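You operate a simulated robot arm through the tools that you are given. There is no shell and no other tool. Be economical: measure what you need, move in short steps, check, and stop when the job is done.

You are at the controls of a simulated robot arm. One attempt, no reset.

JOB
Lift out the spoilt orange basket, wipe its juice, push the yellow basket there, then press the day button once.
Fine: the spoilt basket beside the crates, the sponge back.

It is judged by the outcome, as a careful person would: the job done as asked, and still so three seconds after it is handed in. It fails if anything else is knocked over, pushed out of place, dropped, spilled or broken.

ROBOT AND FRAMES
A 7-joint arm with a two-finger parallel gripper, fixed in place. Base frame: the origin is at the foot of the arm, x ahead of it, y to its left, z up; the work surface is at about z = 860. Units: mm, rad, N and s.
With the tool pointing down near the work surface it reaches from about 340 to 760 mm from the base axis. Its first joint turns from -2.007 to 2.007 rad. Payload 3.91 kg.
The TCP is the grasp point between the finger pads, 30 mm short of the fingertips. In the tool frame z runs along the fingers and y along their closing line. The gripper opens to 110 mm. The fingers are 20 mm wide and 10 mm thick; the gripper's body (48 by 112 mm) begins 55 mm behind the TCP.
Orientation is that of the tool frame in the base frame, as a unit quaternion [x, y, z, w]. With the fingers straight down and closing along the base's y, the tool's x points along the base's -x, its y along +y and its z along -z.

CONTROLS
- The arm moves only by the tool jog_arm. Its arguments are lists of equal length, an entry for each row: "travel": the shift along the tool's x, y, z in units of 50 mm (1.0 is 50 mm), a list of three; "rotation": the turn, a rotation vector about the tool's x, y, z in units of 8 degrees (1.0 is 8 degrees), a list of three. In form: {"travel": [[x, y, z], ...], "rotation": [[rx, ry, rz], ...]}. A call has 1 to 8 rows; each row shifts and turns the commanded pose from where the row before left it, along the tool's axes as they then stand. "grip" is the opening, from 0 (shut) to 1 (fully open), set as the call begins (left out, the last holds). A call with a number of a shift or a turn outside -1 to 1 is refused whole. Rows are played at 5 a second. More than 50 mm and 0.15 rad between two rows, or a gripper value outside its range, and nothing of the call is played. A pose out of reach is approached as far as the arm can. The call stops where the force on the tool passes 70 N (or 10 N more than at its start, if that is more) or the arm is blocked; 0.2 s more then pass. The fingers move at their own pace (about 108 mm/s each) and stop on an object; they squeeze with about 29 N. The grip force told is the motor's: it shows also when the fingers shut on nothing. Time passes only in rows, and 0.2 s behind the last, so rows that do not move let the fingers close. The reply holds the time, the measured pose of the TCP, the force on the tool along the base axes, the opening and the grip force, in the units named above and with some noise, and new pictures: "show" is both (left out), scene, wrist or none.
- Cameras (640 x 400 px; columns grow to the right, rows downward): "scene" is fixed at [49.2, 650.5, 1575.1]; the picture's right is [-0.43, -0.90, 0.00], its down [-0.78, 0.37, -0.50] and it looks along [0.46, -0.22, -0.86] (base axes); focal length 291 px, centre (320, 200). "wrist" rides on the gripper at [-36, 0, -57] in the tool frame; the picture's right is [0.00, -1.00, 0.00], its down [0.97, 0.00, -0.24] and it looks along [0.24, 0.00, 0.97] (tool axes); focal length 218 px, centre (320, 200). There is no depth. A picture from a camera that has moved, and an enlarged one, comes with that camera's place and axes in the base frame and with its lens.
- lift_body(by): slides the trunk up (or, below 0, down) by that many mm; the arm rides with it, the base frame stays. It gives what a move gives, with no picture.
- zoom(camera, box): a new picture of the part [left, top, right, bottom] of that camera's present view, enlarged. The clock stands still meanwhile.
- close_job(): hands the job in; it is judged then, once.

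Work in short steps. Places have to be worked out from the pictures, the camera data and where the tool is seen: move nearer, look again, correct. Check each grasp and each placing, and mend what went wrong. You have 120 turns and 150 pictures in all, those below and enlarged ones among them. Open the gripper and draw the arm clear of the work before you hand the job in, unless the task says otherwise; then end with one line.

The tools are called after ">>>" by a JSON object that holds its "api" and its "payload". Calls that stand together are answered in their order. jog_arm: Moves the arm, as the interface text tells. Its arguments: {"type":"object","properties":{"travel":{"type":"array"},"rotation":{"type":"array"},"grip":{"type":"number"},"show":{"type":"string","enum":["both","scene","wrist","none"]}},"required":["travel","rotation"]} The other tools are called the same way: lift_body (by) slides the trunk up or down; zoom (camera, box) takes an enlarged picture of a part of a camera's view; close_job () hands the job in.

At the start:

```text
t: 0.0
position: [279.5, 379.6, 1231.8]
ee_rot: [-0.001, 1.0, 0.0, 0.0]
wrist_force: [-0.4, 0.9, -0.4]
grip_width: 109.9
grasp_force: 0.0
trunk travel left (down, up): [-800.0, 190.0]
```

scene: 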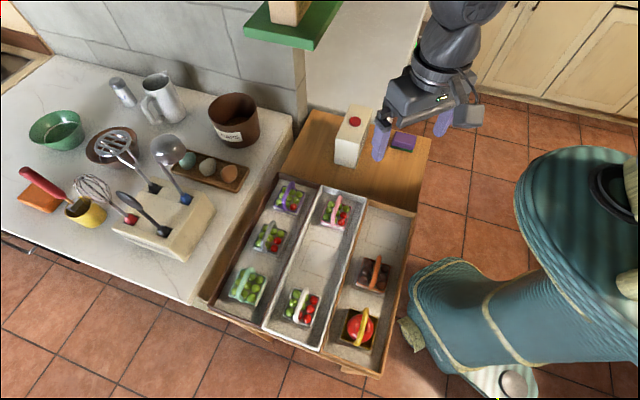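
wrist: 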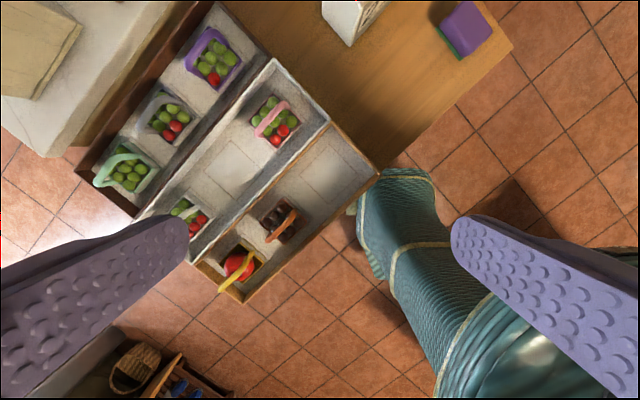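

The scene shows three crates with baskets, a sponge and a box with a red button. I'll zoom in to identify them.

>>> {"api": "zoom", "payload": {"camera": "scene", "box": [200, 170, 440, 380]}}

>>> {"api": "zoom", "payload": {"camera": "scene", "box": [300, 80, 440, 180]}}

>>> {"api": "zoom", "payload": {"camera": "wrist", "box": [180, 80, 400, 310]}}

```text
1.90 times, centred on (320, 275) of scene
camera zoom: at [49.2, 650.5, 1575.1], right [-0.43, -0.9, 0.0], down [-0.78, 0.37, -0.5], along [0.46, -0.22, -0.86], focal length 554 px, centre (320, 57)
```

zoom: 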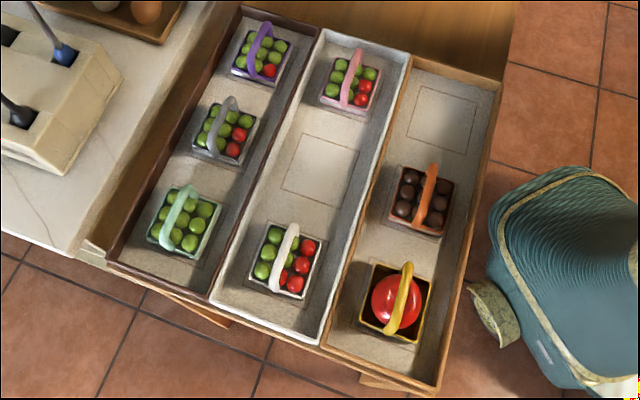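

```text
4.00 times, centred on (370, 130) of scene
camera zoom: at [49.2, 650.5, 1575.1], right [-0.43, -0.9, 0.0], down [-0.78, 0.37, -0.5], along [0.46, -0.22, -0.86], focal length 1163 px, centre (120, 480)
```

zoom: 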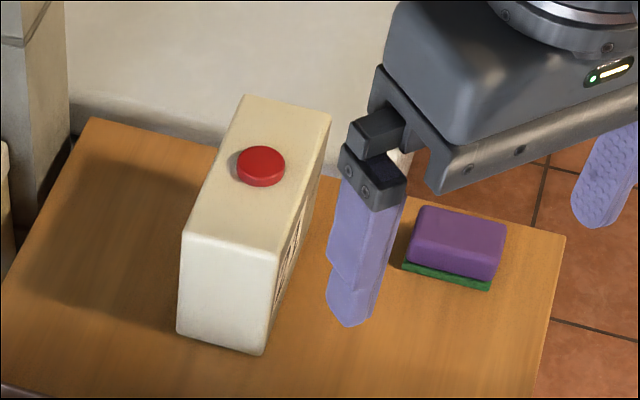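

```text
1.74 times, centred on (290, 195) of wrist
camera zoom: at [314.0, 378.5, 1288.9], right [0.0, -1.0, 0.0], down [-0.97, 0.0, 0.24], along [-0.24, 0.0, -0.97], focal length 380 px, centre (372, 209)
```

zoom: 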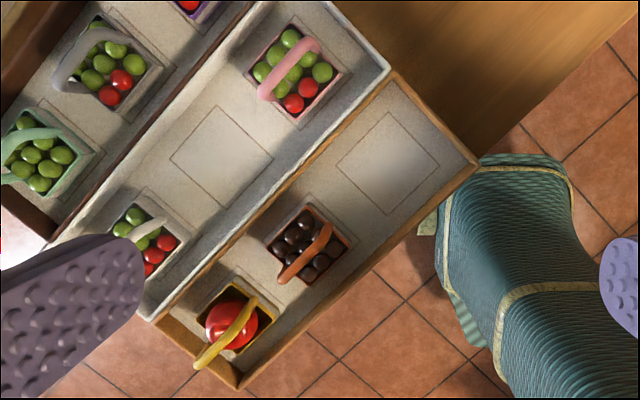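

The crate floor triangulates to z≈870. Its long axis runs along about (-0.72, 0.69), with the orange basket near (175, 450) and the yellow near (83, 536). I'll turn the tool to line up with the crate and come nearer for a look.

>>> {"api": "jog_arm", "payload": {"travel": [[0, 0, 0.5], [0, 0, 0.5], [0, 0, 0.5], [0, 0, 0.5], [0, 0, 0.5], [0, 0, 0.5], [0.7, -0.2, 0], [0.7, -0.2, 0]], "rotation": [[0, 0, 0.9], [0, 0, 0.9], [0, 0, 0.9], [0, 0, 0.9], [0, 0, 0.9], [0, 0, 0.9], [0, 0, 0], [0, 0, 0]]}}

```text
t: 1.8
position: [213.9, 413.2, 1079.8]
ee_rot: [0.368, 0.93, 0.001, 0.0]
wrist_force: [0.0, -0.5, -0.5]
grip_width: 110.0
grasp_force: 0.1
trunk travel left (down, up): [-800.0, 190.0]
camera wrist: at [238.2, 387.4, 1136.9], right [-0.68, -0.73, 0.0], down [-0.71, 0.67, 0.24], along [-0.18, 0.16, -0.97], focal length 218 px, centre (320, 200)
```

scene: 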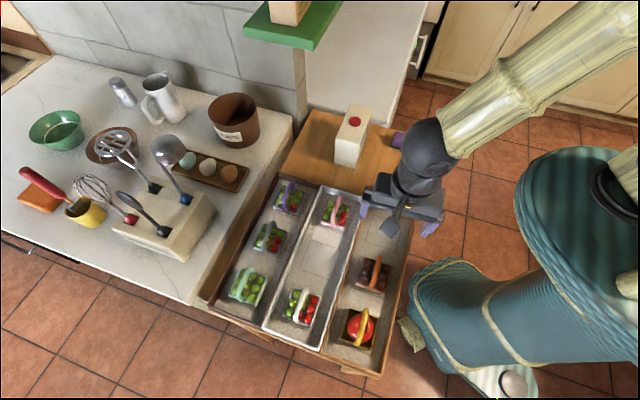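
wrist: 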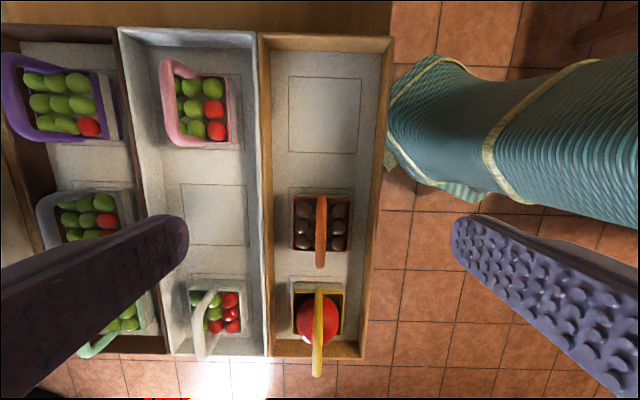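

The tool is now well aligned with the crate. I'll zoom in on the baskets to measure them.

>>> {"api": "zoom", "payload": {"camera": "wrist", "box": [240, 170, 400, 380]}}

>>> {"api": "zoom", "payload": {"camera": "scene", "box": [330, 240, 410, 360]}}

```text
1.90 times, centred on (320, 275) of wrist
camera zoom: at [238.2, 387.4, 1136.9], right [-0.68, -0.73, 0.0], down [-0.71, 0.67, 0.24], along [-0.18, 0.16, -0.97], focal length 416 px, centre (320, 57)
```

zoom: 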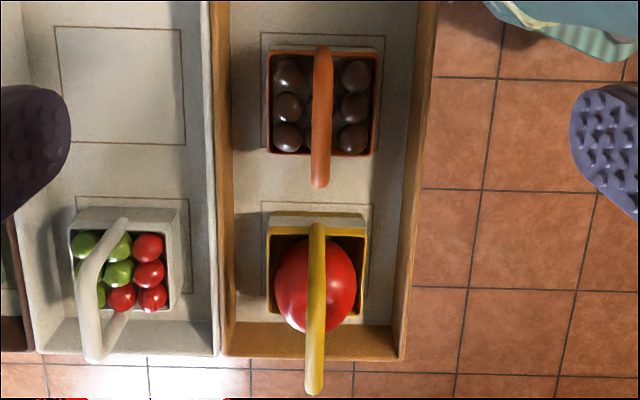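

```text
3.33 times, centred on (370, 300) of scene
camera zoom: at [49.2, 650.5, 1575.1], right [-0.43, -0.9, 0.0], down [-0.78, 0.37, -0.5], along [0.46, -0.22, -0.86], focal length 969 px, centre (153, -133)
```

zoom: 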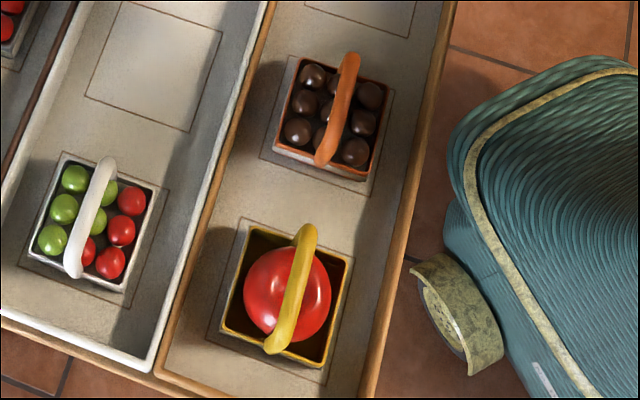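

The orange basket's rim is centred near (173, 449) at z≈895 and its handle top is near z≈940. I'll half-close the gripper, move above the handle and check.

>>> {"api": "jog_arm", "payload": {"travel": [[0.54, 0, 0], [0.54, 0, 0], [0, 0, 0.6], [0, 0, 0.6], [0, 0, 0.6]], "rotation": [[0, 0, 0], [0, 0, 0], [0, 0, 0], [0, 0, 0], [0, 0, 0]], "grip": 0.45}}

```text
t: 3.0
position: [176.0, 449.7, 990.5]
ee_rot: [0.367, 0.93, 0.0, 0.0]
wrist_force: [0.2, 0.5, 0.6]
grip_width: 49.5
grasp_force: 0.1
trunk travel left (down, up): [-800.0, 190.0]
camera wrist: at [201.2, 424.8, 1048.2], right [-0.68, -0.73, 0.0], down [-0.71, 0.66, 0.24], along [-0.18, 0.16, -0.97], focal length 218 px, centre (320, 200)
```

scene: 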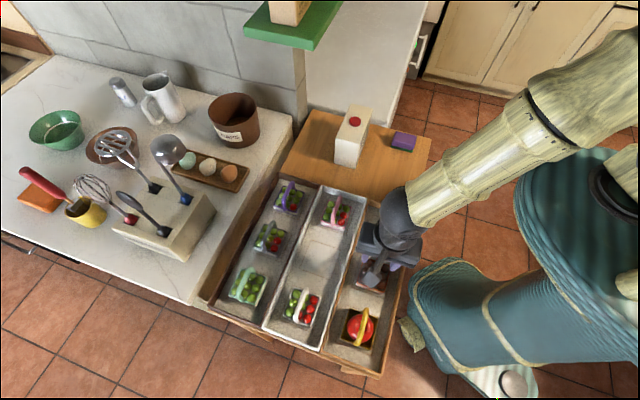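
wrist: 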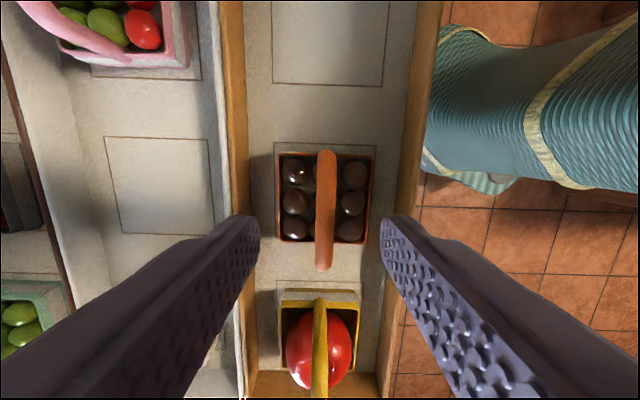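

The basket is fore-and-aft centred under the TCP and about 3 mm to the right. I'll shift over, go down to z≈932 and close on the handle.

>>> {"api": "jog_arm", "payload": {"travel": [[0, -0.06, 0.4], [0, 0, 0.4], [0, 0, 0.36]], "rotation": [[0, 0, 0], [0, 0, 0], [0, 0, 0]], "show": "wrist"}}

>>> {"api": "jog_arm", "payload": {"travel": [[0, 0, 0], [0, 0, 0], [0, 0, 0]], "rotation": [[0, 0, 0], [0, 0, 0], [0, 0, 0]], "grip": 0, "show": "wrist"}}

```text
t: 3.8
position: [174.7, 447.4, 931.9]
ee_rot: [0.367, 0.93, 0.0, 0.0]
wrist_force: [0.7, -0.3, 0.2]
grip_width: 49.6
grasp_force: 0.1
trunk travel left (down, up): [-800.0, 190.0]
camera wrist: at [198.6, 423.0, 989.6], right [-0.68, -0.73, 0.0], down [-0.71, 0.66, 0.24], along [-0.18, 0.16, -0.97], focal length 218 px, centre (320, 200)
```

wrist: 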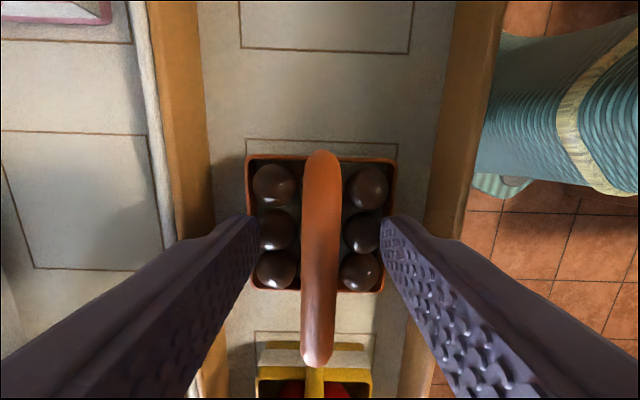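

```text
t: 4.6
position: [173.9, 447.9, 931.7]
ee_rot: [0.368, 0.93, 0.0, 0.0]
wrist_force: [0.5, 0.2, -0.3]
grip_width: 9.7
grasp_force: 28.9
trunk travel left (down, up): [-800.0, 190.0]
camera wrist: at [198.5, 422.7, 990.0], right [-0.68, -0.73, 0.0], down [-0.71, 0.66, 0.24], along [-0.18, 0.16, -0.97], focal length 218 px, centre (320, 200)
```

wrist: 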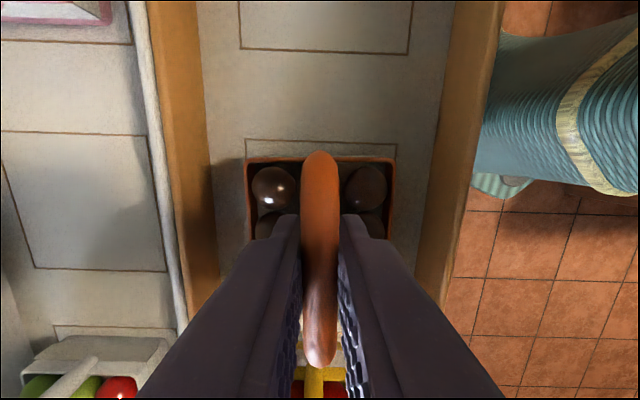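

The handle is held with a 9.7 mm opening. I'll lift slowly, straight up.

>>> {"api": "jog_arm", "payload": {"travel": [[0, 0, -0.2], [0, 0, -0.3], [0, 0, -0.4], [0, 0, -0.5], [0, 0, -0.6], [0, 0, -0.5], [0, 0, -0.3]], "rotation": [[0, 0, 0], [0, 0, 0], [0, 0, 0], [0, 0, 0], [0, 0, 0], [0, 0, 0], [0, 0, 0]]}}

```text
t: 6.2
position: [172.7, 446.6, 1074.5]
ee_rot: [0.367, 0.93, 0.001, 0.0]
wrist_force: [0.6, 0.0, -0.6]
grip_width: 9.9
grasp_force: 29.3
trunk travel left (down, up): [-800.0, 190.0]
camera wrist: at [197.6, 421.6, 1131.5], right [-0.68, -0.73, 0.0], down [-0.71, 0.66, 0.24], along [-0.18, 0.16, -0.97], focal length 218 px, centre (320, 200)
```

scene: 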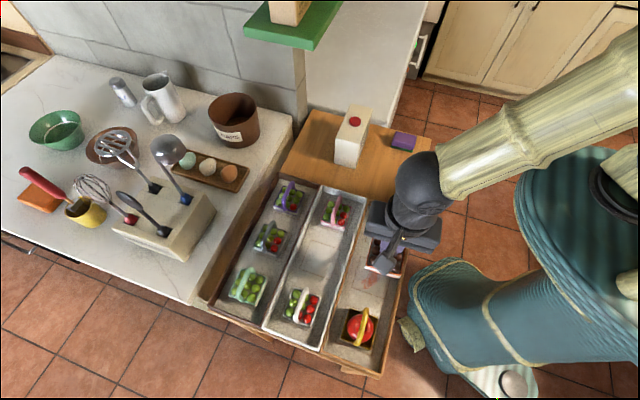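
wrist: 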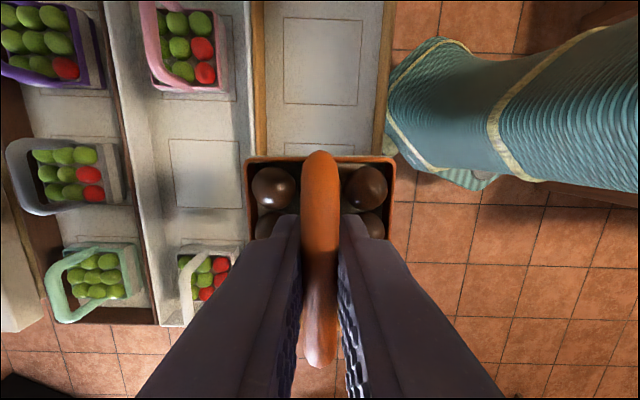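

The basket is up and held securely. I'll carry it along the crate axis to the bare table beyond the crate end, aiming for about (380, 266).

>>> {"api": "jog_arm", "payload": {"travel": [[-0.4, 0, 0], [-0.7, 0.03, 0], [-0.8, 0.03, 0], [-0.9, 0.04, 0], [-0.9, 0.04, 0], [-0.8, 0.04, 0], [-0.6, 0.04, 0], [-0.4, 0, 0]], "rotation": [[0, 0, 0], [0, 0, 0], [0, 0, 0], [0, 0, 0], [0, 0, 0], [0, 0, 0], [0, 0, 0], [0, 0, 0]]}}

```text
t: 8.0
position: [382.2, 263.5, 1073.0]
ee_rot: [0.367, 0.93, 0.001, -0.002]
wrist_force: [0.0, -1.0, -1.1]
grip_width: 9.8
grasp_force: 28.7
trunk travel left (down, up): [-800.0, 190.0]
camera wrist: at [406.9, 238.1, 1130.4], right [-0.68, -0.73, 0.0], down [-0.71, 0.66, 0.24], along [-0.18, 0.16, -0.97], focal length 218 px, centre (320, 200)
```

scene: 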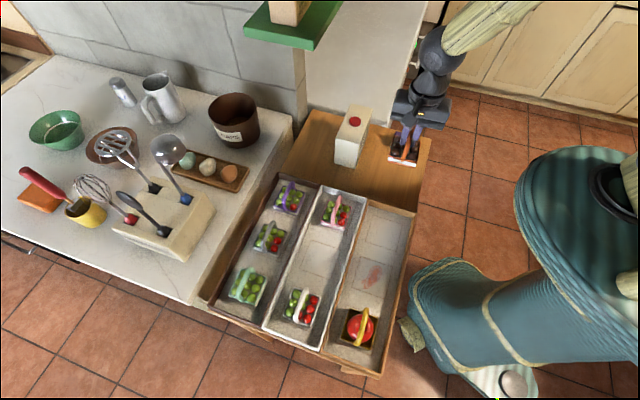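
wrist: 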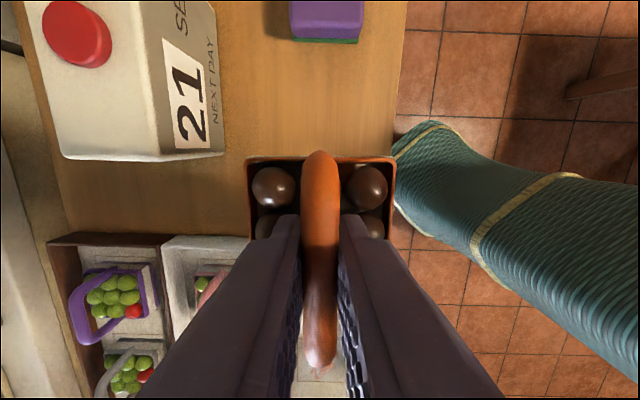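

The crate floor shows a juice stain and the spot below the basket is bare wood. The box is the "NEXT DAY" button. I'll lower the basket.

>>> {"api": "jog_arm", "payload": {"travel": [[0, 0, 0.5], [0, 0, 0.6], [0, 0, 0.6], [0, 0, 0.5], [0, 0, 0.3]], "rotation": [[0, 0, 0], [0, 0, 0], [0, 0, 0], [0, 0, 0], [0, 0, 0]]}}

```text
t: 9.2
position: [382.0, 266.6, 949.2]
ee_rot: [0.367, 0.93, 0.0, 0.0]
wrist_force: [0.2, 0.2, -1.0]
grip_width: 9.7
grasp_force: 28.5
trunk travel left (down, up): [-800.0, 190.0]
camera wrist: at [406.5, 242.0, 1006.4], right [-0.68, -0.73, 0.0], down [-0.71, 0.66, 0.24], along [-0.18, 0.16, -0.97], focal length 218 px, centre (320, 200)
```

scene: 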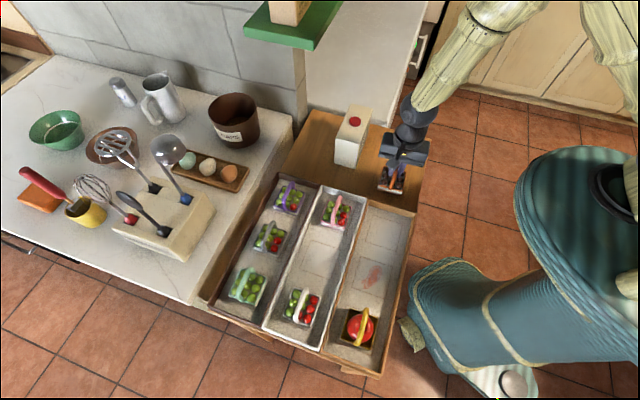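
wrist: 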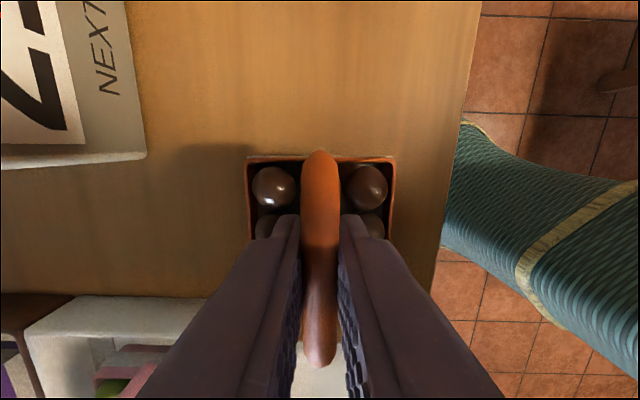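

The crate end looks only about 10–20 mm from the basket. I'll move 20 mm further away and then lower until contact.

>>> {"api": "jog_arm", "payload": {"travel": [[-0.4, 0, 0], [0, 0, 0.15], [0, 0, 0.1], [0, 0, 0.06], [0, 0, 0.04]], "rotation": [[0, 0, 0], [0, 0, 0], [0, 0, 0], [0, 0, 0], [0, 0, 0]]}}

```text
t: 10.4
position: [395.5, 253.5, 930.1]
ee_rot: [0.367, 0.93, 0.0, 0.0]
wrist_force: [0.2, -0.3, 0.0]
grip_width: 9.7
grasp_force: 28.6
trunk travel left (down, up): [-800.0, 190.0]
camera wrist: at [420.5, 228.0, 988.1], right [-0.68, -0.73, 0.0], down [-0.71, 0.66, 0.24], along [-0.18, 0.16, -0.97], focal length 218 px, centre (320, 200)
```

scene: 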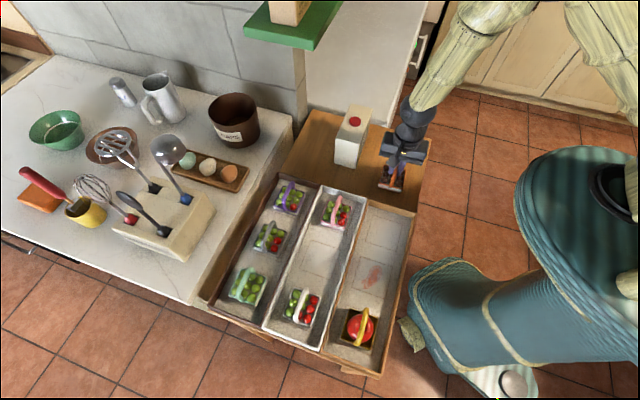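
wrist: 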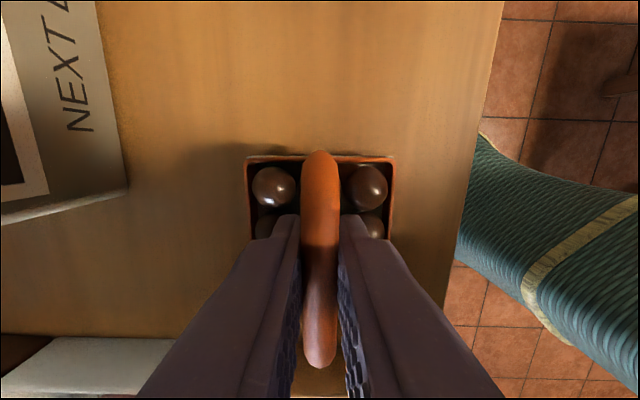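

The readings show no contact yet, so I'll lower in small steps until the force rises.

>>> {"api": "jog_arm", "payload": {"travel": [[0, 0, 0.04], [0, 0, 0.04], [0, 0, 0.04]], "rotation": [[0, 0, 0], [0, 0, 0], [0, 0, 0]], "show": "none"}}

>>> {"api": "jog_arm", "payload": {"travel": [[0, 0, 0.04], [0, 0, 0.04]], "rotation": [[0, 0, 0], [0, 0, 0]], "show": "wrist"}}

```text
t: 11.2
position: [396.1, 253.5, 925.5]
ee_rot: [0.367, 0.93, 0.0, 0.001]
wrist_force: [-2.5, -1.6, 17.7]
grip_width: 9.9
grasp_force: 29.4
trunk travel left (down, up): [-800.0, 190.0]
```

```text
t: 11.8
position: [396.2, 253.4, 923.5]
ee_rot: [0.369, 0.93, 0.003, 0.003]
wrist_force: [1.6, -1.7, 46.1]
grip_width: 10.0
grasp_force: 28.9
trunk travel left (down, up): [-800.0, 190.0]
camera wrist: at [420.4, 228.0, 981.2], right [-0.68, -0.73, -0.01], down [-0.71, 0.66, 0.24], along [-0.17, 0.17, -0.97], focal length 218 px, centre (320, 200)
```

wrist: 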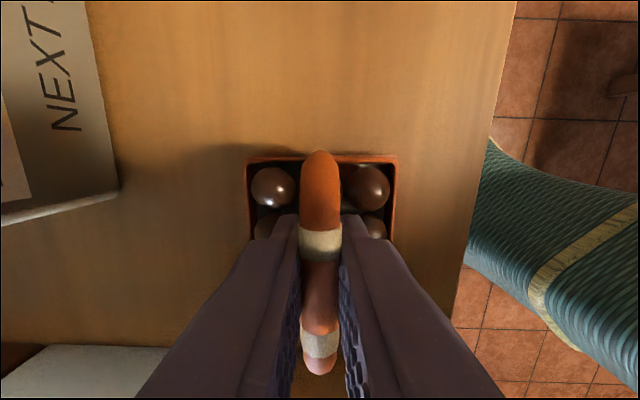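

It's standing on the table. I'll ease off the press by 3 mm and open the fingers.

>>> {"api": "jog_arm", "payload": {"travel": [[0, 0, -0.05], [0, 0, -0.02]], "rotation": [[0, 0, 0], [0, 0, 0]], "show": "none"}}

>>> {"api": "jog_arm", "payload": {"travel": [[0, 0, 0], [0, 0, 0], [0, 0, 0]], "rotation": [[0, 0, 0], [0, 0, 0], [0, 0, 0]], "grip": 0.4, "show": "wrist"}}

```text
t: 12.4
position: [396.4, 254.7, 922.9]
ee_rot: [0.367, 0.93, 0.001, 0.0]
wrist_force: [5.4, 4.0, 21.8]
grip_width: 9.6
grasp_force: 29.0
trunk travel left (down, up): [-800.0, 190.0]
```

```text
t: 13.2
position: [394.5, 253.8, 924.5]
ee_rot: [0.368, 0.93, 0.0, -0.001]
wrist_force: [-3.9, -1.9, 9.7]
grip_width: 42.0
grasp_force: 0.0
trunk travel left (down, up): [-800.0, 190.0]
camera wrist: at [419.8, 228.2, 981.3], right [-0.68, -0.73, 0.0], down [-0.71, 0.66, 0.24], along [-0.18, 0.16, -0.97], focal length 218 px, centre (320, 200)
```

wrist: 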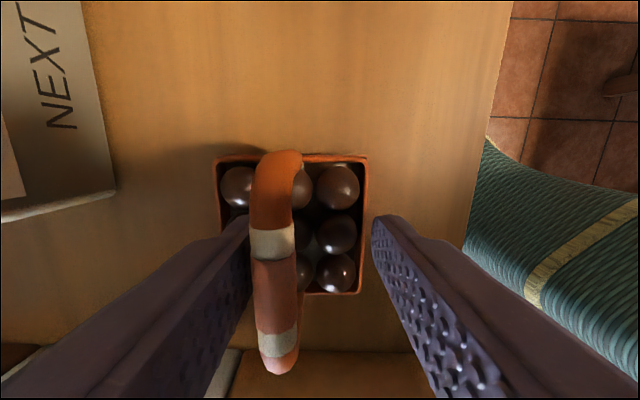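

The basket has shifted a little to the left and the fingertips may be touching it. I'll rise slowly and inspect.

>>> {"api": "jog_arm", "payload": {"travel": [[0, 0, -0.1], [0, 0, -0.2], [0, 0, -0.3], [0, 0, -0.5], [0, 0, -0.6]], "rotation": [[0, 0, 0], [0, 0, 0], [0, 0, 0], [0, 0, 0], [0, 0, 0]]}}

>>> {"api": "zoom", "payload": {"camera": "wrist", "box": [240, 100, 400, 300]}}

>>> {"api": "zoom", "payload": {"camera": "scene", "box": [330, 130, 430, 310]}}

```text
t: 14.4
position: [395.8, 251.8, 1010.5]
ee_rot: [0.368, 0.93, 0.0, 0.0]
wrist_force: [0.4, 0.6, 0.3]
grip_width: 44.2
grasp_force: 0.2
trunk travel left (down, up): [-800.0, 190.0]
camera wrist: at [419.9, 227.1, 1066.5], right [-0.68, -0.73, 0.0], down [-0.71, 0.66, 0.24], along [-0.18, 0.16, -0.97], focal length 218 px, centre (320, 200)
```

scene: 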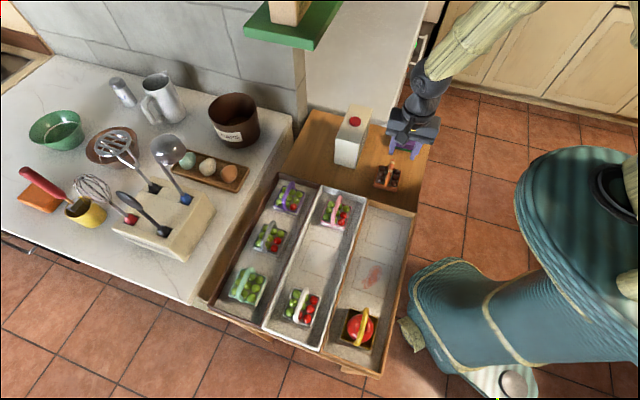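
wrist: 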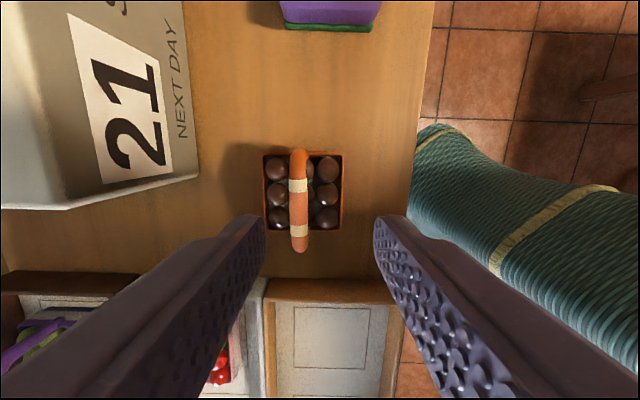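

```text
2.00 times, centred on (320, 200) of wrist
camera zoom: at [419.9, 227.1, 1066.5], right [-0.68, -0.73, 0.0], down [-0.71, 0.66, 0.24], along [-0.18, 0.16, -0.97], focal length 436 px, centre (320, 200)
```

zoom: 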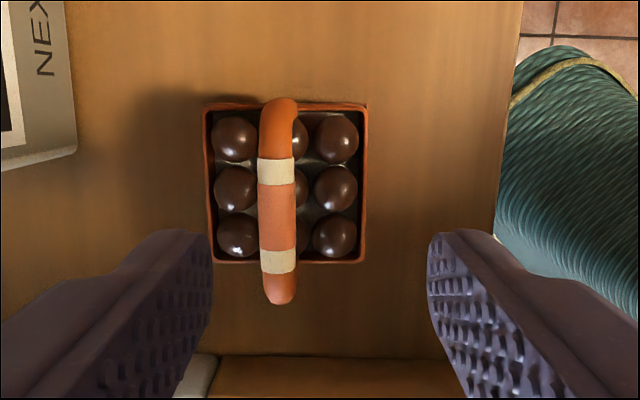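

```text
2.22 times, centred on (380, 220) of scene
camera zoom: at [49.2, 650.5, 1575.1], right [-0.43, -0.9, 0.0], down [-0.78, 0.37, -0.5], along [0.46, -0.22, -0.86], focal length 646 px, centre (187, 156)
```

zoom: 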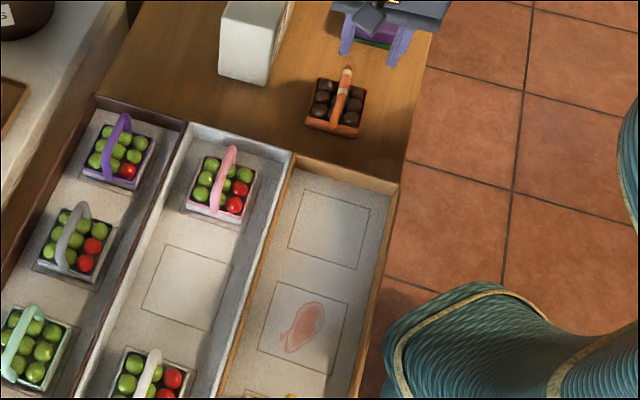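

The basket is standing upright and the crate's middle slot shows a pink stain. Next is the sponge, near (500, 144). I'll move above it with the gripper open.

>>> {"api": "jog_arm", "payload": {"travel": [[-0.7, 0, 0], [-0.8, -0.05, 0], [-0.8, -0.1, 0], [-0.7, 0, 0]], "rotation": [[0, 0, 0], [0, 0, 0], [0, 0, 0], [0, 0, 0]], "grip": 1}}

```text
t: 15.4
position: [500.6, 145.0, 1008.0]
ee_rot: [0.367, 0.93, -0.001, -0.001]
wrist_force: [0.5, 0.3, -0.8]
grip_width: 110.1
grasp_force: 0.1
trunk travel left (down, up): [-800.0, 190.0]
camera wrist: at [524.4, 119.4, 1065.6], right [-0.68, -0.73, 0.0], down [-0.71, 0.66, 0.24], along [-0.18, 0.16, -0.97], focal length 218 px, centre (320, 200)
```

scene: 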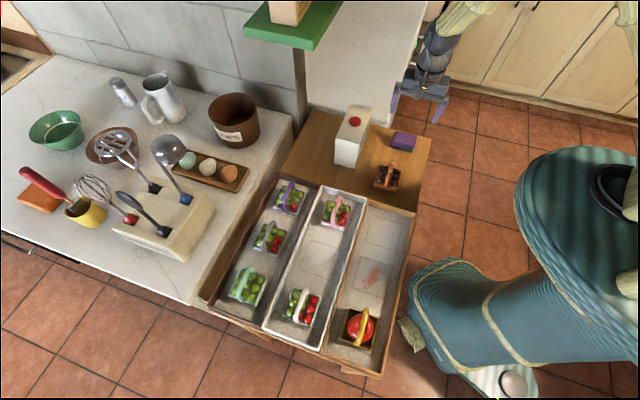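
wrist: 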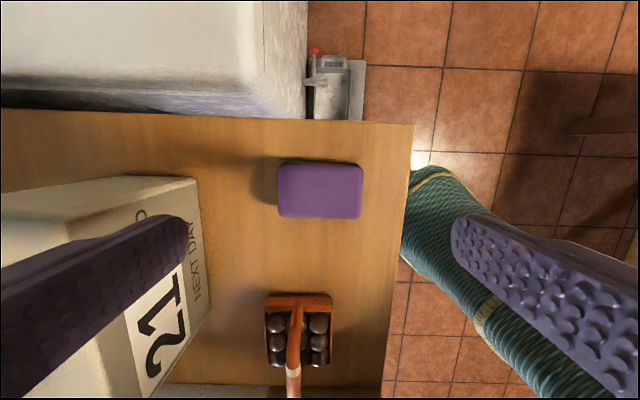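

The sponge is centred under the TCP, about 70 mm across the closing line, with its top near z≈887. I'll go down to z≈898.

>>> {"api": "jog_arm", "payload": {"travel": [[0, 0, 0.6], [0, 0, 0.6], [0, 0, 0.5], [0, 0, 0.3], [0, 0, 0.2]], "rotation": [[0, 0, 0], [0, 0, 0], [0, 0, 0], [0, 0, 0], [0, 0, 0]], "show": "wrist"}}

```text
t: 16.6
position: [499.8, 144.8, 898.9]
ee_rot: [0.368, 0.93, 0.001, 0.0]
wrist_force: [-0.8, -0.8, 0.6]
grip_width: 109.9
grasp_force: 0.1
trunk travel left (down, up): [-800.0, 190.0]
camera wrist: at [525.0, 119.4, 956.2], right [-0.68, -0.73, 0.0], down [-0.71, 0.66, 0.24], along [-0.18, 0.16, -0.97], focal length 218 px, centre (320, 200)
```

wrist: 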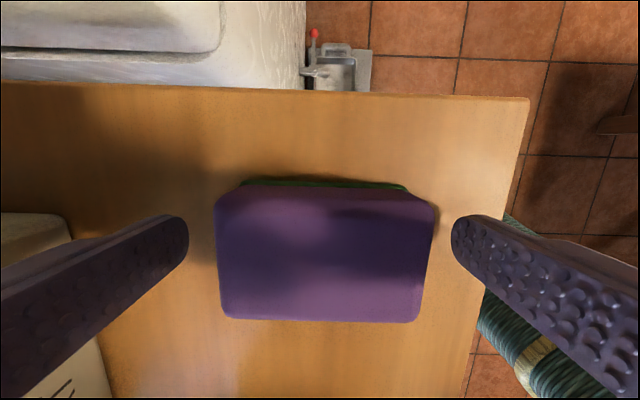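

The sponge sits well between the fingers. I'll close, then lift.

>>> {"api": "jog_arm", "payload": {"travel": [[0, 0, 0], [0, 0, 0], [0, 0, 0]], "rotation": [[0, 0, 0], [0, 0, 0], [0, 0, 0]], "grip": 0.3, "show": "wrist"}}

>>> {"api": "jog_arm", "payload": {"travel": [[0, 0, -0.2], [0, 0, -0.5], [0, 0, -0.8], [0, 0, -0.9], [0, 0, -0.8]], "rotation": [[0, 0, 0], [0, 0, 0], [0, 0, 0], [0, 0, 0], [0, 0, 0]]}}

```text
t: 17.4
position: [500.2, 145.8, 899.7]
ee_rot: [0.367, 0.93, 0.001, 0.0]
wrist_force: [0.5, -0.2, -0.2]
grip_width: 68.8
grasp_force: 28.8
trunk travel left (down, up): [-800.0, 190.0]
camera wrist: at [524.7, 119.6, 956.6], right [-0.68, -0.73, 0.0], down [-0.71, 0.66, 0.24], along [-0.18, 0.16, -0.97], focal length 218 px, centre (320, 200)
```

wrist: 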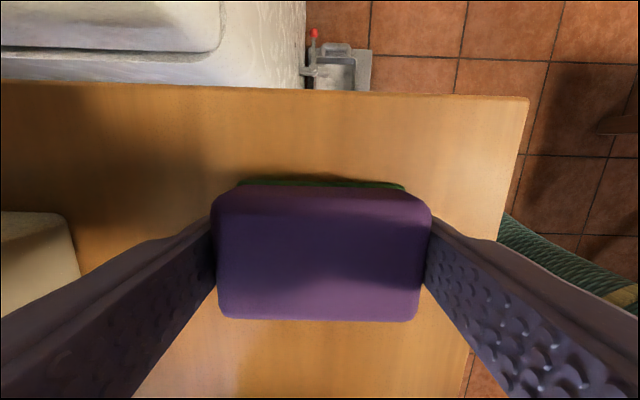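

```text
t: 18.6
position: [499.1, 145.2, 1060.9]
ee_rot: [0.367, 0.93, 0.001, 0.0]
wrist_force: [-1.2, -0.3, -0.4]
grip_width: 69.1
grasp_force: 28.4
trunk travel left (down, up): [-800.0, 190.0]
camera wrist: at [524.5, 120.0, 1118.6], right [-0.68, -0.73, 0.0], down [-0.71, 0.66, 0.24], along [-0.18, 0.16, -0.97], focal length 218 px, centre (320, 200)
```

scene: 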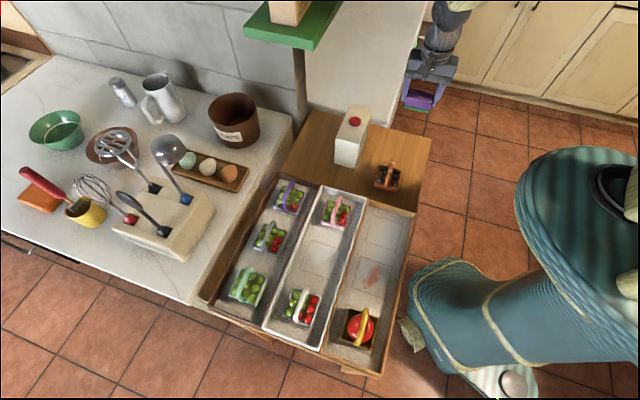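
wrist: 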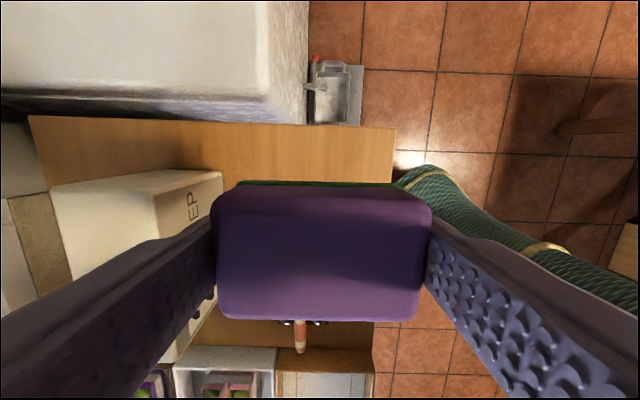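

The sponge is gripped (home TCP ≈ (500, 145.5, 899.5)). The stain is centred near (176, 448). I'll carry the sponge there along the crate axis, staying high.

>>> {"api": "jog_arm", "payload": {"travel": [[0.6, 0, 0], [0.9, 0, 0], [1, 0, 0], [1, 0, 0], [1, 0, 0], [1, 0, 0], [1, 0, 0], [0.9, 0, 0]], "rotation": [[0, 0, 0], [0, 0, 0], [0, 0, 0], [0, 0, 0], [0, 0, 0], [0, 0, 0], [0, 0, 0], [0, 0, 0]], "show": "none"}}

>>> {"api": "jog_arm", "payload": {"travel": [[0.8, 0, 0], [0.6, 0, 0], [0, 0, 0.5], [0, 0, 0.5]], "rotation": [[0, 0, 0], [0, 0, 0], [0, 0, 0], [0, 0, 0]]}}

```text
t: 20.4
position: [229.5, 400.8, 1058.5]
ee_rot: [0.368, 0.93, 0.001, 0.0]
wrist_force: [-0.4, 0.4, -0.4]
grip_width: 69.3
grasp_force: 29.3
trunk travel left (down, up): [-800.0, 190.0]
```

```text
t: 21.4
position: [180.6, 445.9, 1009.0]
ee_rot: [0.368, 0.93, 0.001, 0.0]
wrist_force: [-0.8, 0.7, -1.2]
grip_width: 69.2
grasp_force: 29.5
trunk travel left (down, up): [-800.0, 190.0]
camera wrist: at [205.5, 420.2, 1066.2], right [-0.68, -0.73, 0.0], down [-0.71, 0.66, 0.24], along [-0.18, 0.16, -0.97], focal length 218 px, centre (320, 200)
```

scene: 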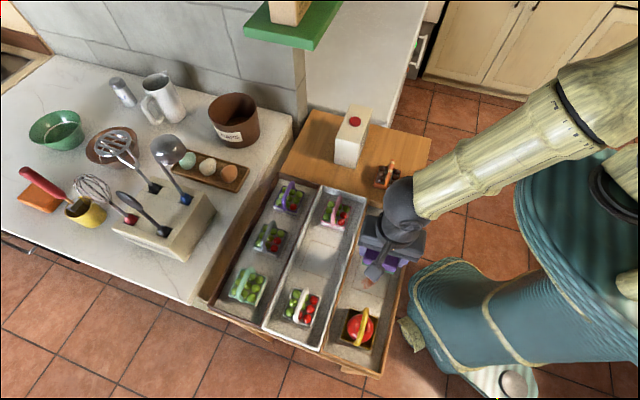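
wrist: 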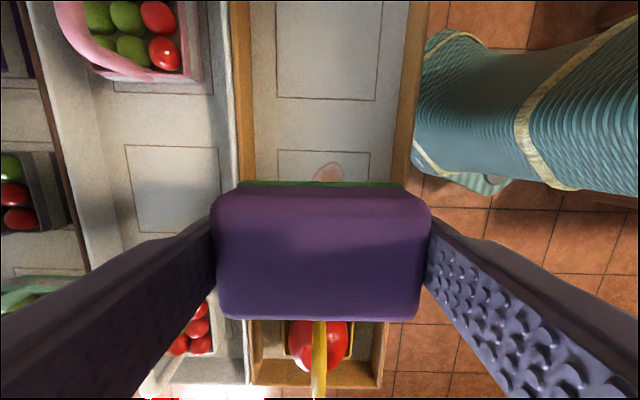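

The stain's near tip sits just ahead of the sponge. I'll shift about 4 mm right and 5 mm forward, then go down towards the floor, where contact should be near TCP z≈905.

>>> {"api": "jog_arm", "payload": {"travel": [[0.1, -0.08, 0.3], [0, 0, 0.6], [0, 0, 0.5], [0, 0, 0.4], [0, 0, 0.1]], "rotation": [[0, 0, 0], [0, 0, 0], [0, 0, 0], [0, 0, 0], [0, 0, 0]]}}

```text
t: 22.6
position: [173.4, 447.4, 913.1]
ee_rot: [0.369, 0.93, -0.001, 0.0]
wrist_force: [0.4, -0.3, 0.0]
grip_width: 69.0
grasp_force: 29.7
trunk travel left (down, up): [-800.0, 190.0]
camera wrist: at [198.4, 422.3, 970.7], right [-0.68, -0.73, 0.0], down [-0.71, 0.66, 0.24], along [-0.18, 0.16, -0.97], focal length 218 px, centre (320, 200)
```

scene: 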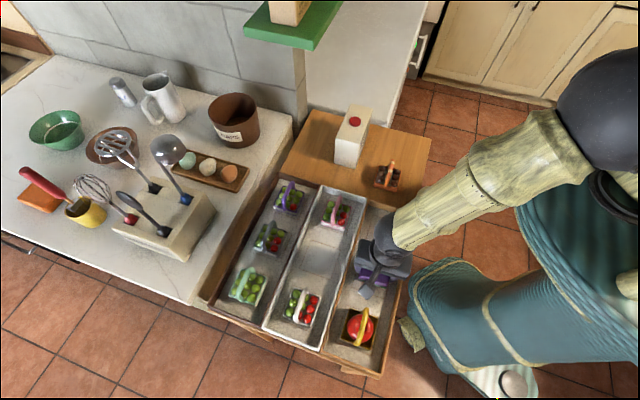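
wrist: 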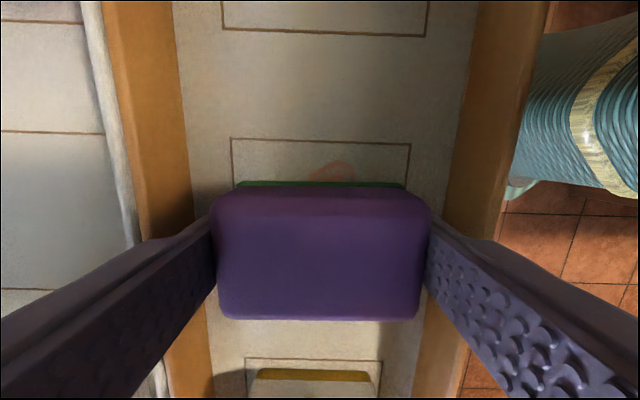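

Clearance is good on both sides. I'll lower gently to contact.

>>> {"api": "jog_arm", "payload": {"travel": [[0, 0, 0.06], [0, 0, 0.05], [0, 0, 0.04]], "rotation": [[0, 0, 0], [0, 0, 0], [0, 0, 0]], "show": "none"}}

```text
t: 23.4
position: [172.7, 447.1, 906.9]
ee_rot: [0.367, 0.93, 0.0, 0.0]
wrist_force: [-1.2, -0.6, -0.2]
grip_width: 68.9
grasp_force: 28.7
trunk travel left (down, up): [-800.0, 190.0]
```

>>> {"api": "jog_arm", "payload": {"travel": [[0, 0, 0.03], [0, 0, 0.03]], "rotation": [[0, 0, 0], [0, 0, 0]], "show": "none"}}

```text
t: 24.0
position: [172.1, 447.3, 905.5]
ee_rot: [0.368, 0.93, 0.001, 0.0]
wrist_force: [0.3, 0.1, 11.6]
grip_width: 68.8
grasp_force: 29.3
trunk travel left (down, up): [-800.0, 190.0]
```

Contact is at 905.5 with 12 N. I'll wipe with strokes along the axis, staying clear of the yellow basket.

>>> {"api": "jog_arm", "payload": {"travel": [[-0.3, 0, 0.02], [-0.3, 0, 0], [0.4, 0, 0], [0.4, 0, 0], [0.4, 0, 0], [-0.4, 0, 0], [-0.4, 0, 0], [-0.4, 0, 0]], "rotation": [[0, 0, 0], [0, 0, 0], [0, 0, 0], [0, 0, 0], [0, 0, 0], [0, 0, 0], [0, 0, 0], [0, 0, 0]], "show": "none"}}

>>> {"api": "jog_arm", "payload": {"travel": [[0, 0.1, 0], [0.4, 0, 0], [0.4, 0, 0], [0.4, 0, 0], [0, -0.2, 0], [-0.4, 0, 0], [-0.4, 0, 0], [-0.4, 0, 0]], "rotation": [[0, 0, 0], [0, 0, 0], [0, 0, 0], [0, 0, 0], [0, 0, 0], [0, 0, 0], [0, 0, 0], [0, 0, 0]]}}

```text
t: 25.8
position: [194.4, 425.6, 904.6]
ee_rot: [0.368, 0.93, -0.001, -0.001]
wrist_force: [-0.7, 0.1, -0.4]
grip_width: 68.8
grasp_force: 29.1
trunk travel left (down, up): [-800.0, 190.0]
```

```text
t: 27.6
position: [191.3, 421.8, 902.6]
ee_rot: [0.367, 0.93, -0.001, 0.0]
wrist_force: [0.0, -1.0, 0.2]
grip_width: 68.8
grasp_force: 28.6
trunk travel left (down, up): [-800.0, 190.0]
camera wrist: at [216.6, 396.9, 959.9], right [-0.68, -0.73, 0.0], down [-0.71, 0.66, 0.24], along [-0.18, 0.16, -0.97], focal length 218 px, centre (320, 200)
```

scene: 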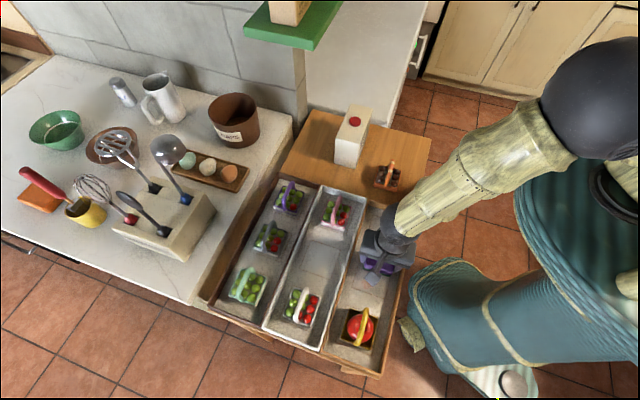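
wrist: 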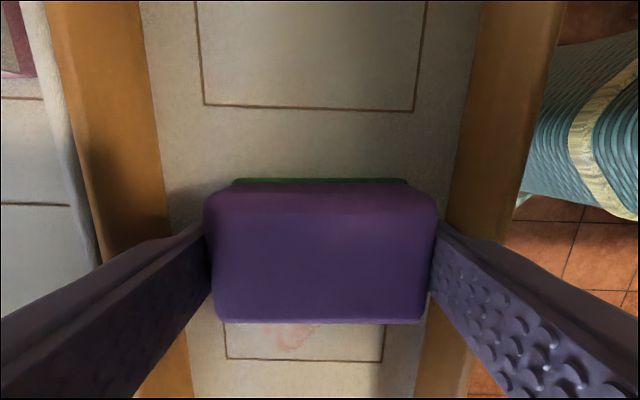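

The stain is fainter but still there, and the contact force has dropped to zero. I'll move back over the stain and find contact again.

>>> {"api": "jog_arm", "payload": {"travel": [[0.3, 0.1, 0.03], [0.2, 0, 0.02]], "rotation": [[0, 0, 0], [0, 0, 0]], "show": "none"}}

>>> {"api": "jog_arm", "payload": {"travel": [[0, 0, 0.03]], "rotation": [[0, 0, 0]], "show": "none"}}

```text
t: 28.2
position: [178.7, 442.1, 902.2]
ee_rot: [0.368, 0.93, 0.001, 0.0]
wrist_force: [6.4, -7.5, 13.4]
grip_width: 68.9
grasp_force: 28.6
trunk travel left (down, up): [-800.0, 190.0]
```

```text
t: 28.6
position: [177.3, 442.3, 901.2]
ee_rot: [0.369, 0.929, 0.003, -0.001]
wrist_force: [7.1, -7.9, 32.0]
grip_width: 68.8
grasp_force: 28.7
trunk travel left (down, up): [-800.0, 190.0]
```

There's firm contact now, so I'll wipe again over the stain.

>>> {"api": "jog_arm", "payload": {"travel": [[0.3, 0, 0], [0.3, 0, 0], [-0.3, 0, 0], [-0.3, 0, 0], [-0.3, 0, 0], [-0.3, 0, 0], [0.3, 0, 0], [0.3, 0, 0]], "rotation": [[0, 0, 0], [0, 0, 0], [0, 0, 0], [0, 0, 0], [0, 0, 0], [0, 0, 0], [0, 0, 0], [0, 0, 0]], "show": "none"}}

>>> {"api": "jog_arm", "payload": {"travel": [[0.4, 0, 0], [0.3, 0, 0], [-0.4, 0, 0], [-0.4, 0, 0], [-0.4, 0, 0], [-0.3, 0, 0], [-0.3, 0, 0], [-0.3, 0, -0.2]], "rotation": [[0, 0, 0], [0, 0, 0], [0, 0, 0], [0, 0, 0], [0, 0, 0], [0, 0, 0], [0, 0, 0], [0, 0, 0]]}}

```text
t: 30.4
position: [177.3, 442.3, 899.3]
ee_rot: [0.368, 0.93, 0.0, 0.002]
wrist_force: [14.4, -10.1, 19.3]
grip_width: 68.6
grasp_force: 29.4
trunk travel left (down, up): [-800.0, 190.0]
```

```text
t: 32.2
position: [228.3, 394.4, 907.8]
ee_rot: [0.367, 0.93, 0.0, 0.0]
wrist_force: [-1.2, -0.2, -0.7]
grip_width: 68.9
grasp_force: 29.2
trunk travel left (down, up): [-800.0, 190.0]
camera wrist: at [253.1, 370.1, 965.7], right [-0.68, -0.73, 0.0], down [-0.71, 0.66, 0.24], along [-0.18, 0.16, -0.97], focal length 218 px, centre (320, 200)
```

scene: 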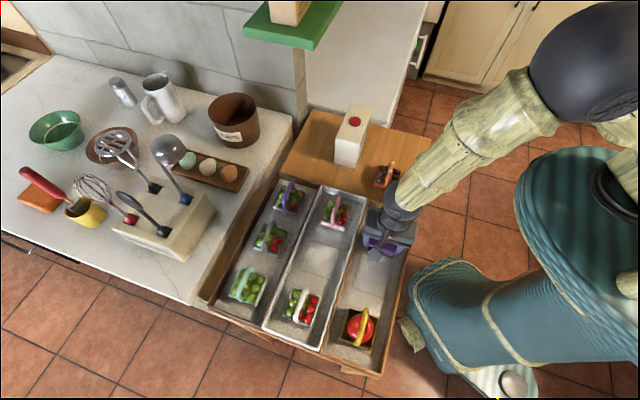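
wrist: 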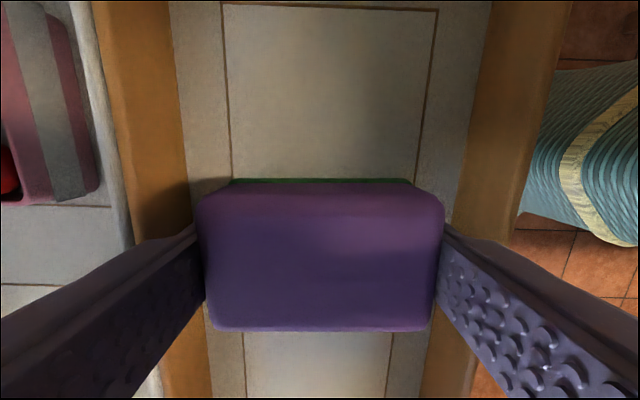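

I'll lift the sponge away and look at the wiped slot.

>>> {"api": "jog_arm", "payload": {"travel": [[0, 0, -0.6], [0, 0, -0.8], [-0.4, 0, -0.8], [-0.9, 0, -0.5], [-0.9, 0, 0], [-0.7, 0, 0]], "rotation": [[0, 0, 0], [0, 0, 0], [0, 0, 0], [0, 0, 0], [0, 0, 0], [0, 0, 0]], "show": "scene"}}

>>> {"api": "zoom", "payload": {"camera": "scene", "box": [320, 200, 420, 360]}}

```text
refused: row 4 steps farther than a row can; nothing moved
```

```text
2.50 times, centred on (370, 280) of scene
camera zoom: at [49.2, 650.5, 1575.1], right [-0.43, -0.9, 0.0], down [-0.78, 0.37, -0.5], along [0.46, -0.22, -0.86], focal length 727 px, centre (195, 0)
```

zoom: 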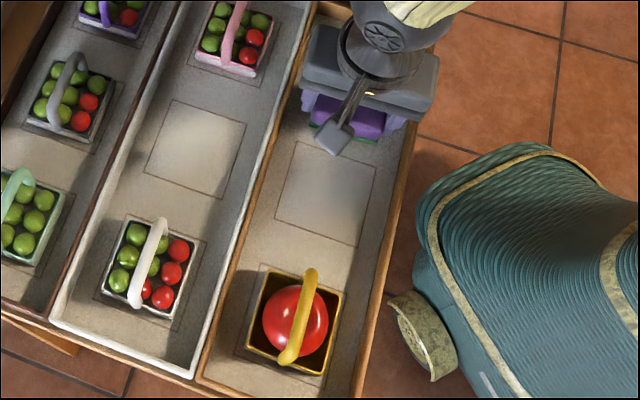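

The slot is clean. I'll take the sponge back home, raising it first and then moving along the axis.

>>> {"api": "jog_arm", "payload": {"travel": [[0, 0, -0.6], [0, 0, -0.8], [0, 0, -0.9], [0, 0, -0.7]], "rotation": [[0, 0, 0], [0, 0, 0], [0, 0, 0], [0, 0, 0]], "show": "none"}}

>>> {"api": "jog_arm", "payload": {"travel": [[-0.8, 0, 0], [-0.97, 0, 0], [-1, 0, 0], [-1, 0, 0], [-1, 0, 0], [-1, 0, 0], [-0.9, 0, 0], [-0.7, 0, 0]], "rotation": [[0, 0, 0], [0, 0, 0], [0, 0, 0], [0, 0, 0], [0, 0, 0], [0, 0, 0], [0, 0, 0], [0, 0, 0]]}}

```text
t: 33.2
position: [226.3, 392.9, 1057.0]
ee_rot: [0.368, 0.93, 0.0, 0.0]
wrist_force: [-0.4, -0.9, -0.6]
grip_width: 69.0
grasp_force: 29.2
trunk travel left (down, up): [-800.0, 190.0]
```

```text
t: 35.0
position: [497.4, 144.9, 1058.0]
ee_rot: [0.368, 0.93, -0.001, 0.0]
wrist_force: [0.1, -0.1, 0.1]
grip_width: 68.8
grasp_force: 28.8
trunk travel left (down, up): [-800.0, 190.0]
camera wrist: at [522.4, 118.6, 1115.2], right [-0.68, -0.73, 0.0], down [-0.71, 0.66, 0.24], along [-0.18, 0.16, -0.97], focal length 218 px, centre (320, 200)
```

scene: 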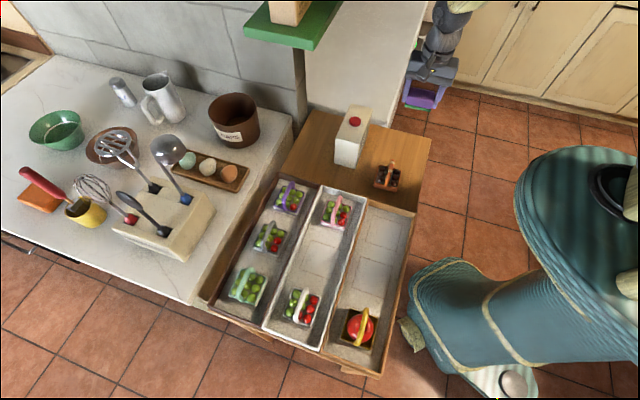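
wrist: 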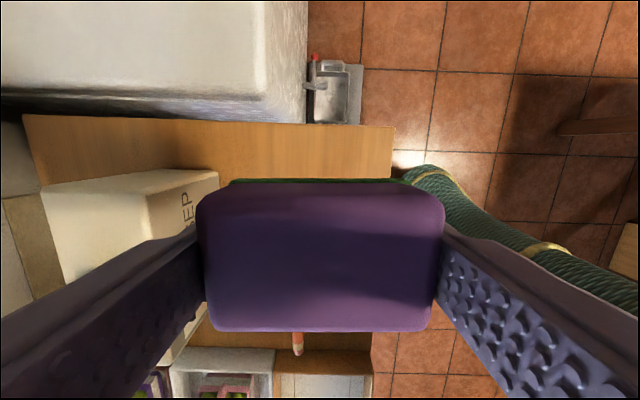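

The sponge has slipped about 7 mm up in the grip, so table contact should be near TCP z≈893. I'll lower to 899 and then creep.

>>> {"api": "jog_arm", "payload": {"travel": [[-0.03, 0.04, 0.6], [0, 0, 0.8], [0, 0, 0.8], [0, 0, 0.6], [0, 0, 0.3], [0, 0, 0.08]], "rotation": [[0, 0, 0], [0, 0, 0], [0, 0, 0], [0, 0, 0], [0, 0, 0], [0, 0, 0]], "show": "none"}}

>>> {"api": "jog_arm", "payload": {"travel": [[0, 0, 0.04], [0, 0, 0.03]], "rotation": [[0, 0, 0], [0, 0, 0]], "show": "wrist"}}

```text
t: 36.4
position: [500.2, 144.1, 898.1]
ee_rot: [0.367, 0.93, 0.001, 0.001]
wrist_force: [-0.5, -0.3, -0.3]
grip_width: 68.7
grasp_force: 28.8
trunk travel left (down, up): [-800.0, 190.0]
```

```text
t: 37.0
position: [499.0, 144.4, 896.1]
ee_rot: [0.368, 0.93, 0.0, 0.0]
wrist_force: [0.2, 0.6, -0.2]
grip_width: 68.9
grasp_force: 28.9
trunk travel left (down, up): [-800.0, 190.0]
camera wrist: at [523.7, 119.2, 953.3], right [-0.68, -0.73, 0.0], down [-0.71, 0.66, 0.24], along [-0.18, 0.16, -0.97], focal length 218 px, centre (320, 200)
```

wrist: 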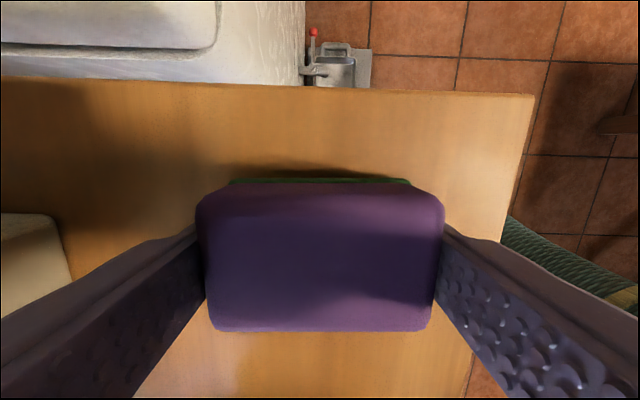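

Still no contact, so I'll creep down a little more.

>>> {"api": "jog_arm", "payload": {"travel": [[0, 0, 0.03], [0, 0, 0.03]], "rotation": [[0, 0, 0], [0, 0, 0]], "show": "none"}}

```text
t: 37.6
position: [500.0, 144.1, 893.7]
ee_rot: [0.367, 0.93, 0.0, 0.0]
wrist_force: [0.0, -0.7, 0.2]
grip_width: 68.9
grasp_force: 28.6
trunk travel left (down, up): [-800.0, 190.0]
```

>>> {"api": "jog_arm", "payload": {"travel": [[0, 0, 0.03]], "rotation": [[0, 0, 0]], "show": "none"}}

```text
t: 38.0
position: [498.6, 143.4, 891.3]
ee_rot: [0.368, 0.93, 0.001, 0.001]
wrist_force: [-0.6, -0.1, -0.1]
grip_width: 68.9
grasp_force: 28.5
trunk travel left (down, up): [-800.0, 190.0]
```

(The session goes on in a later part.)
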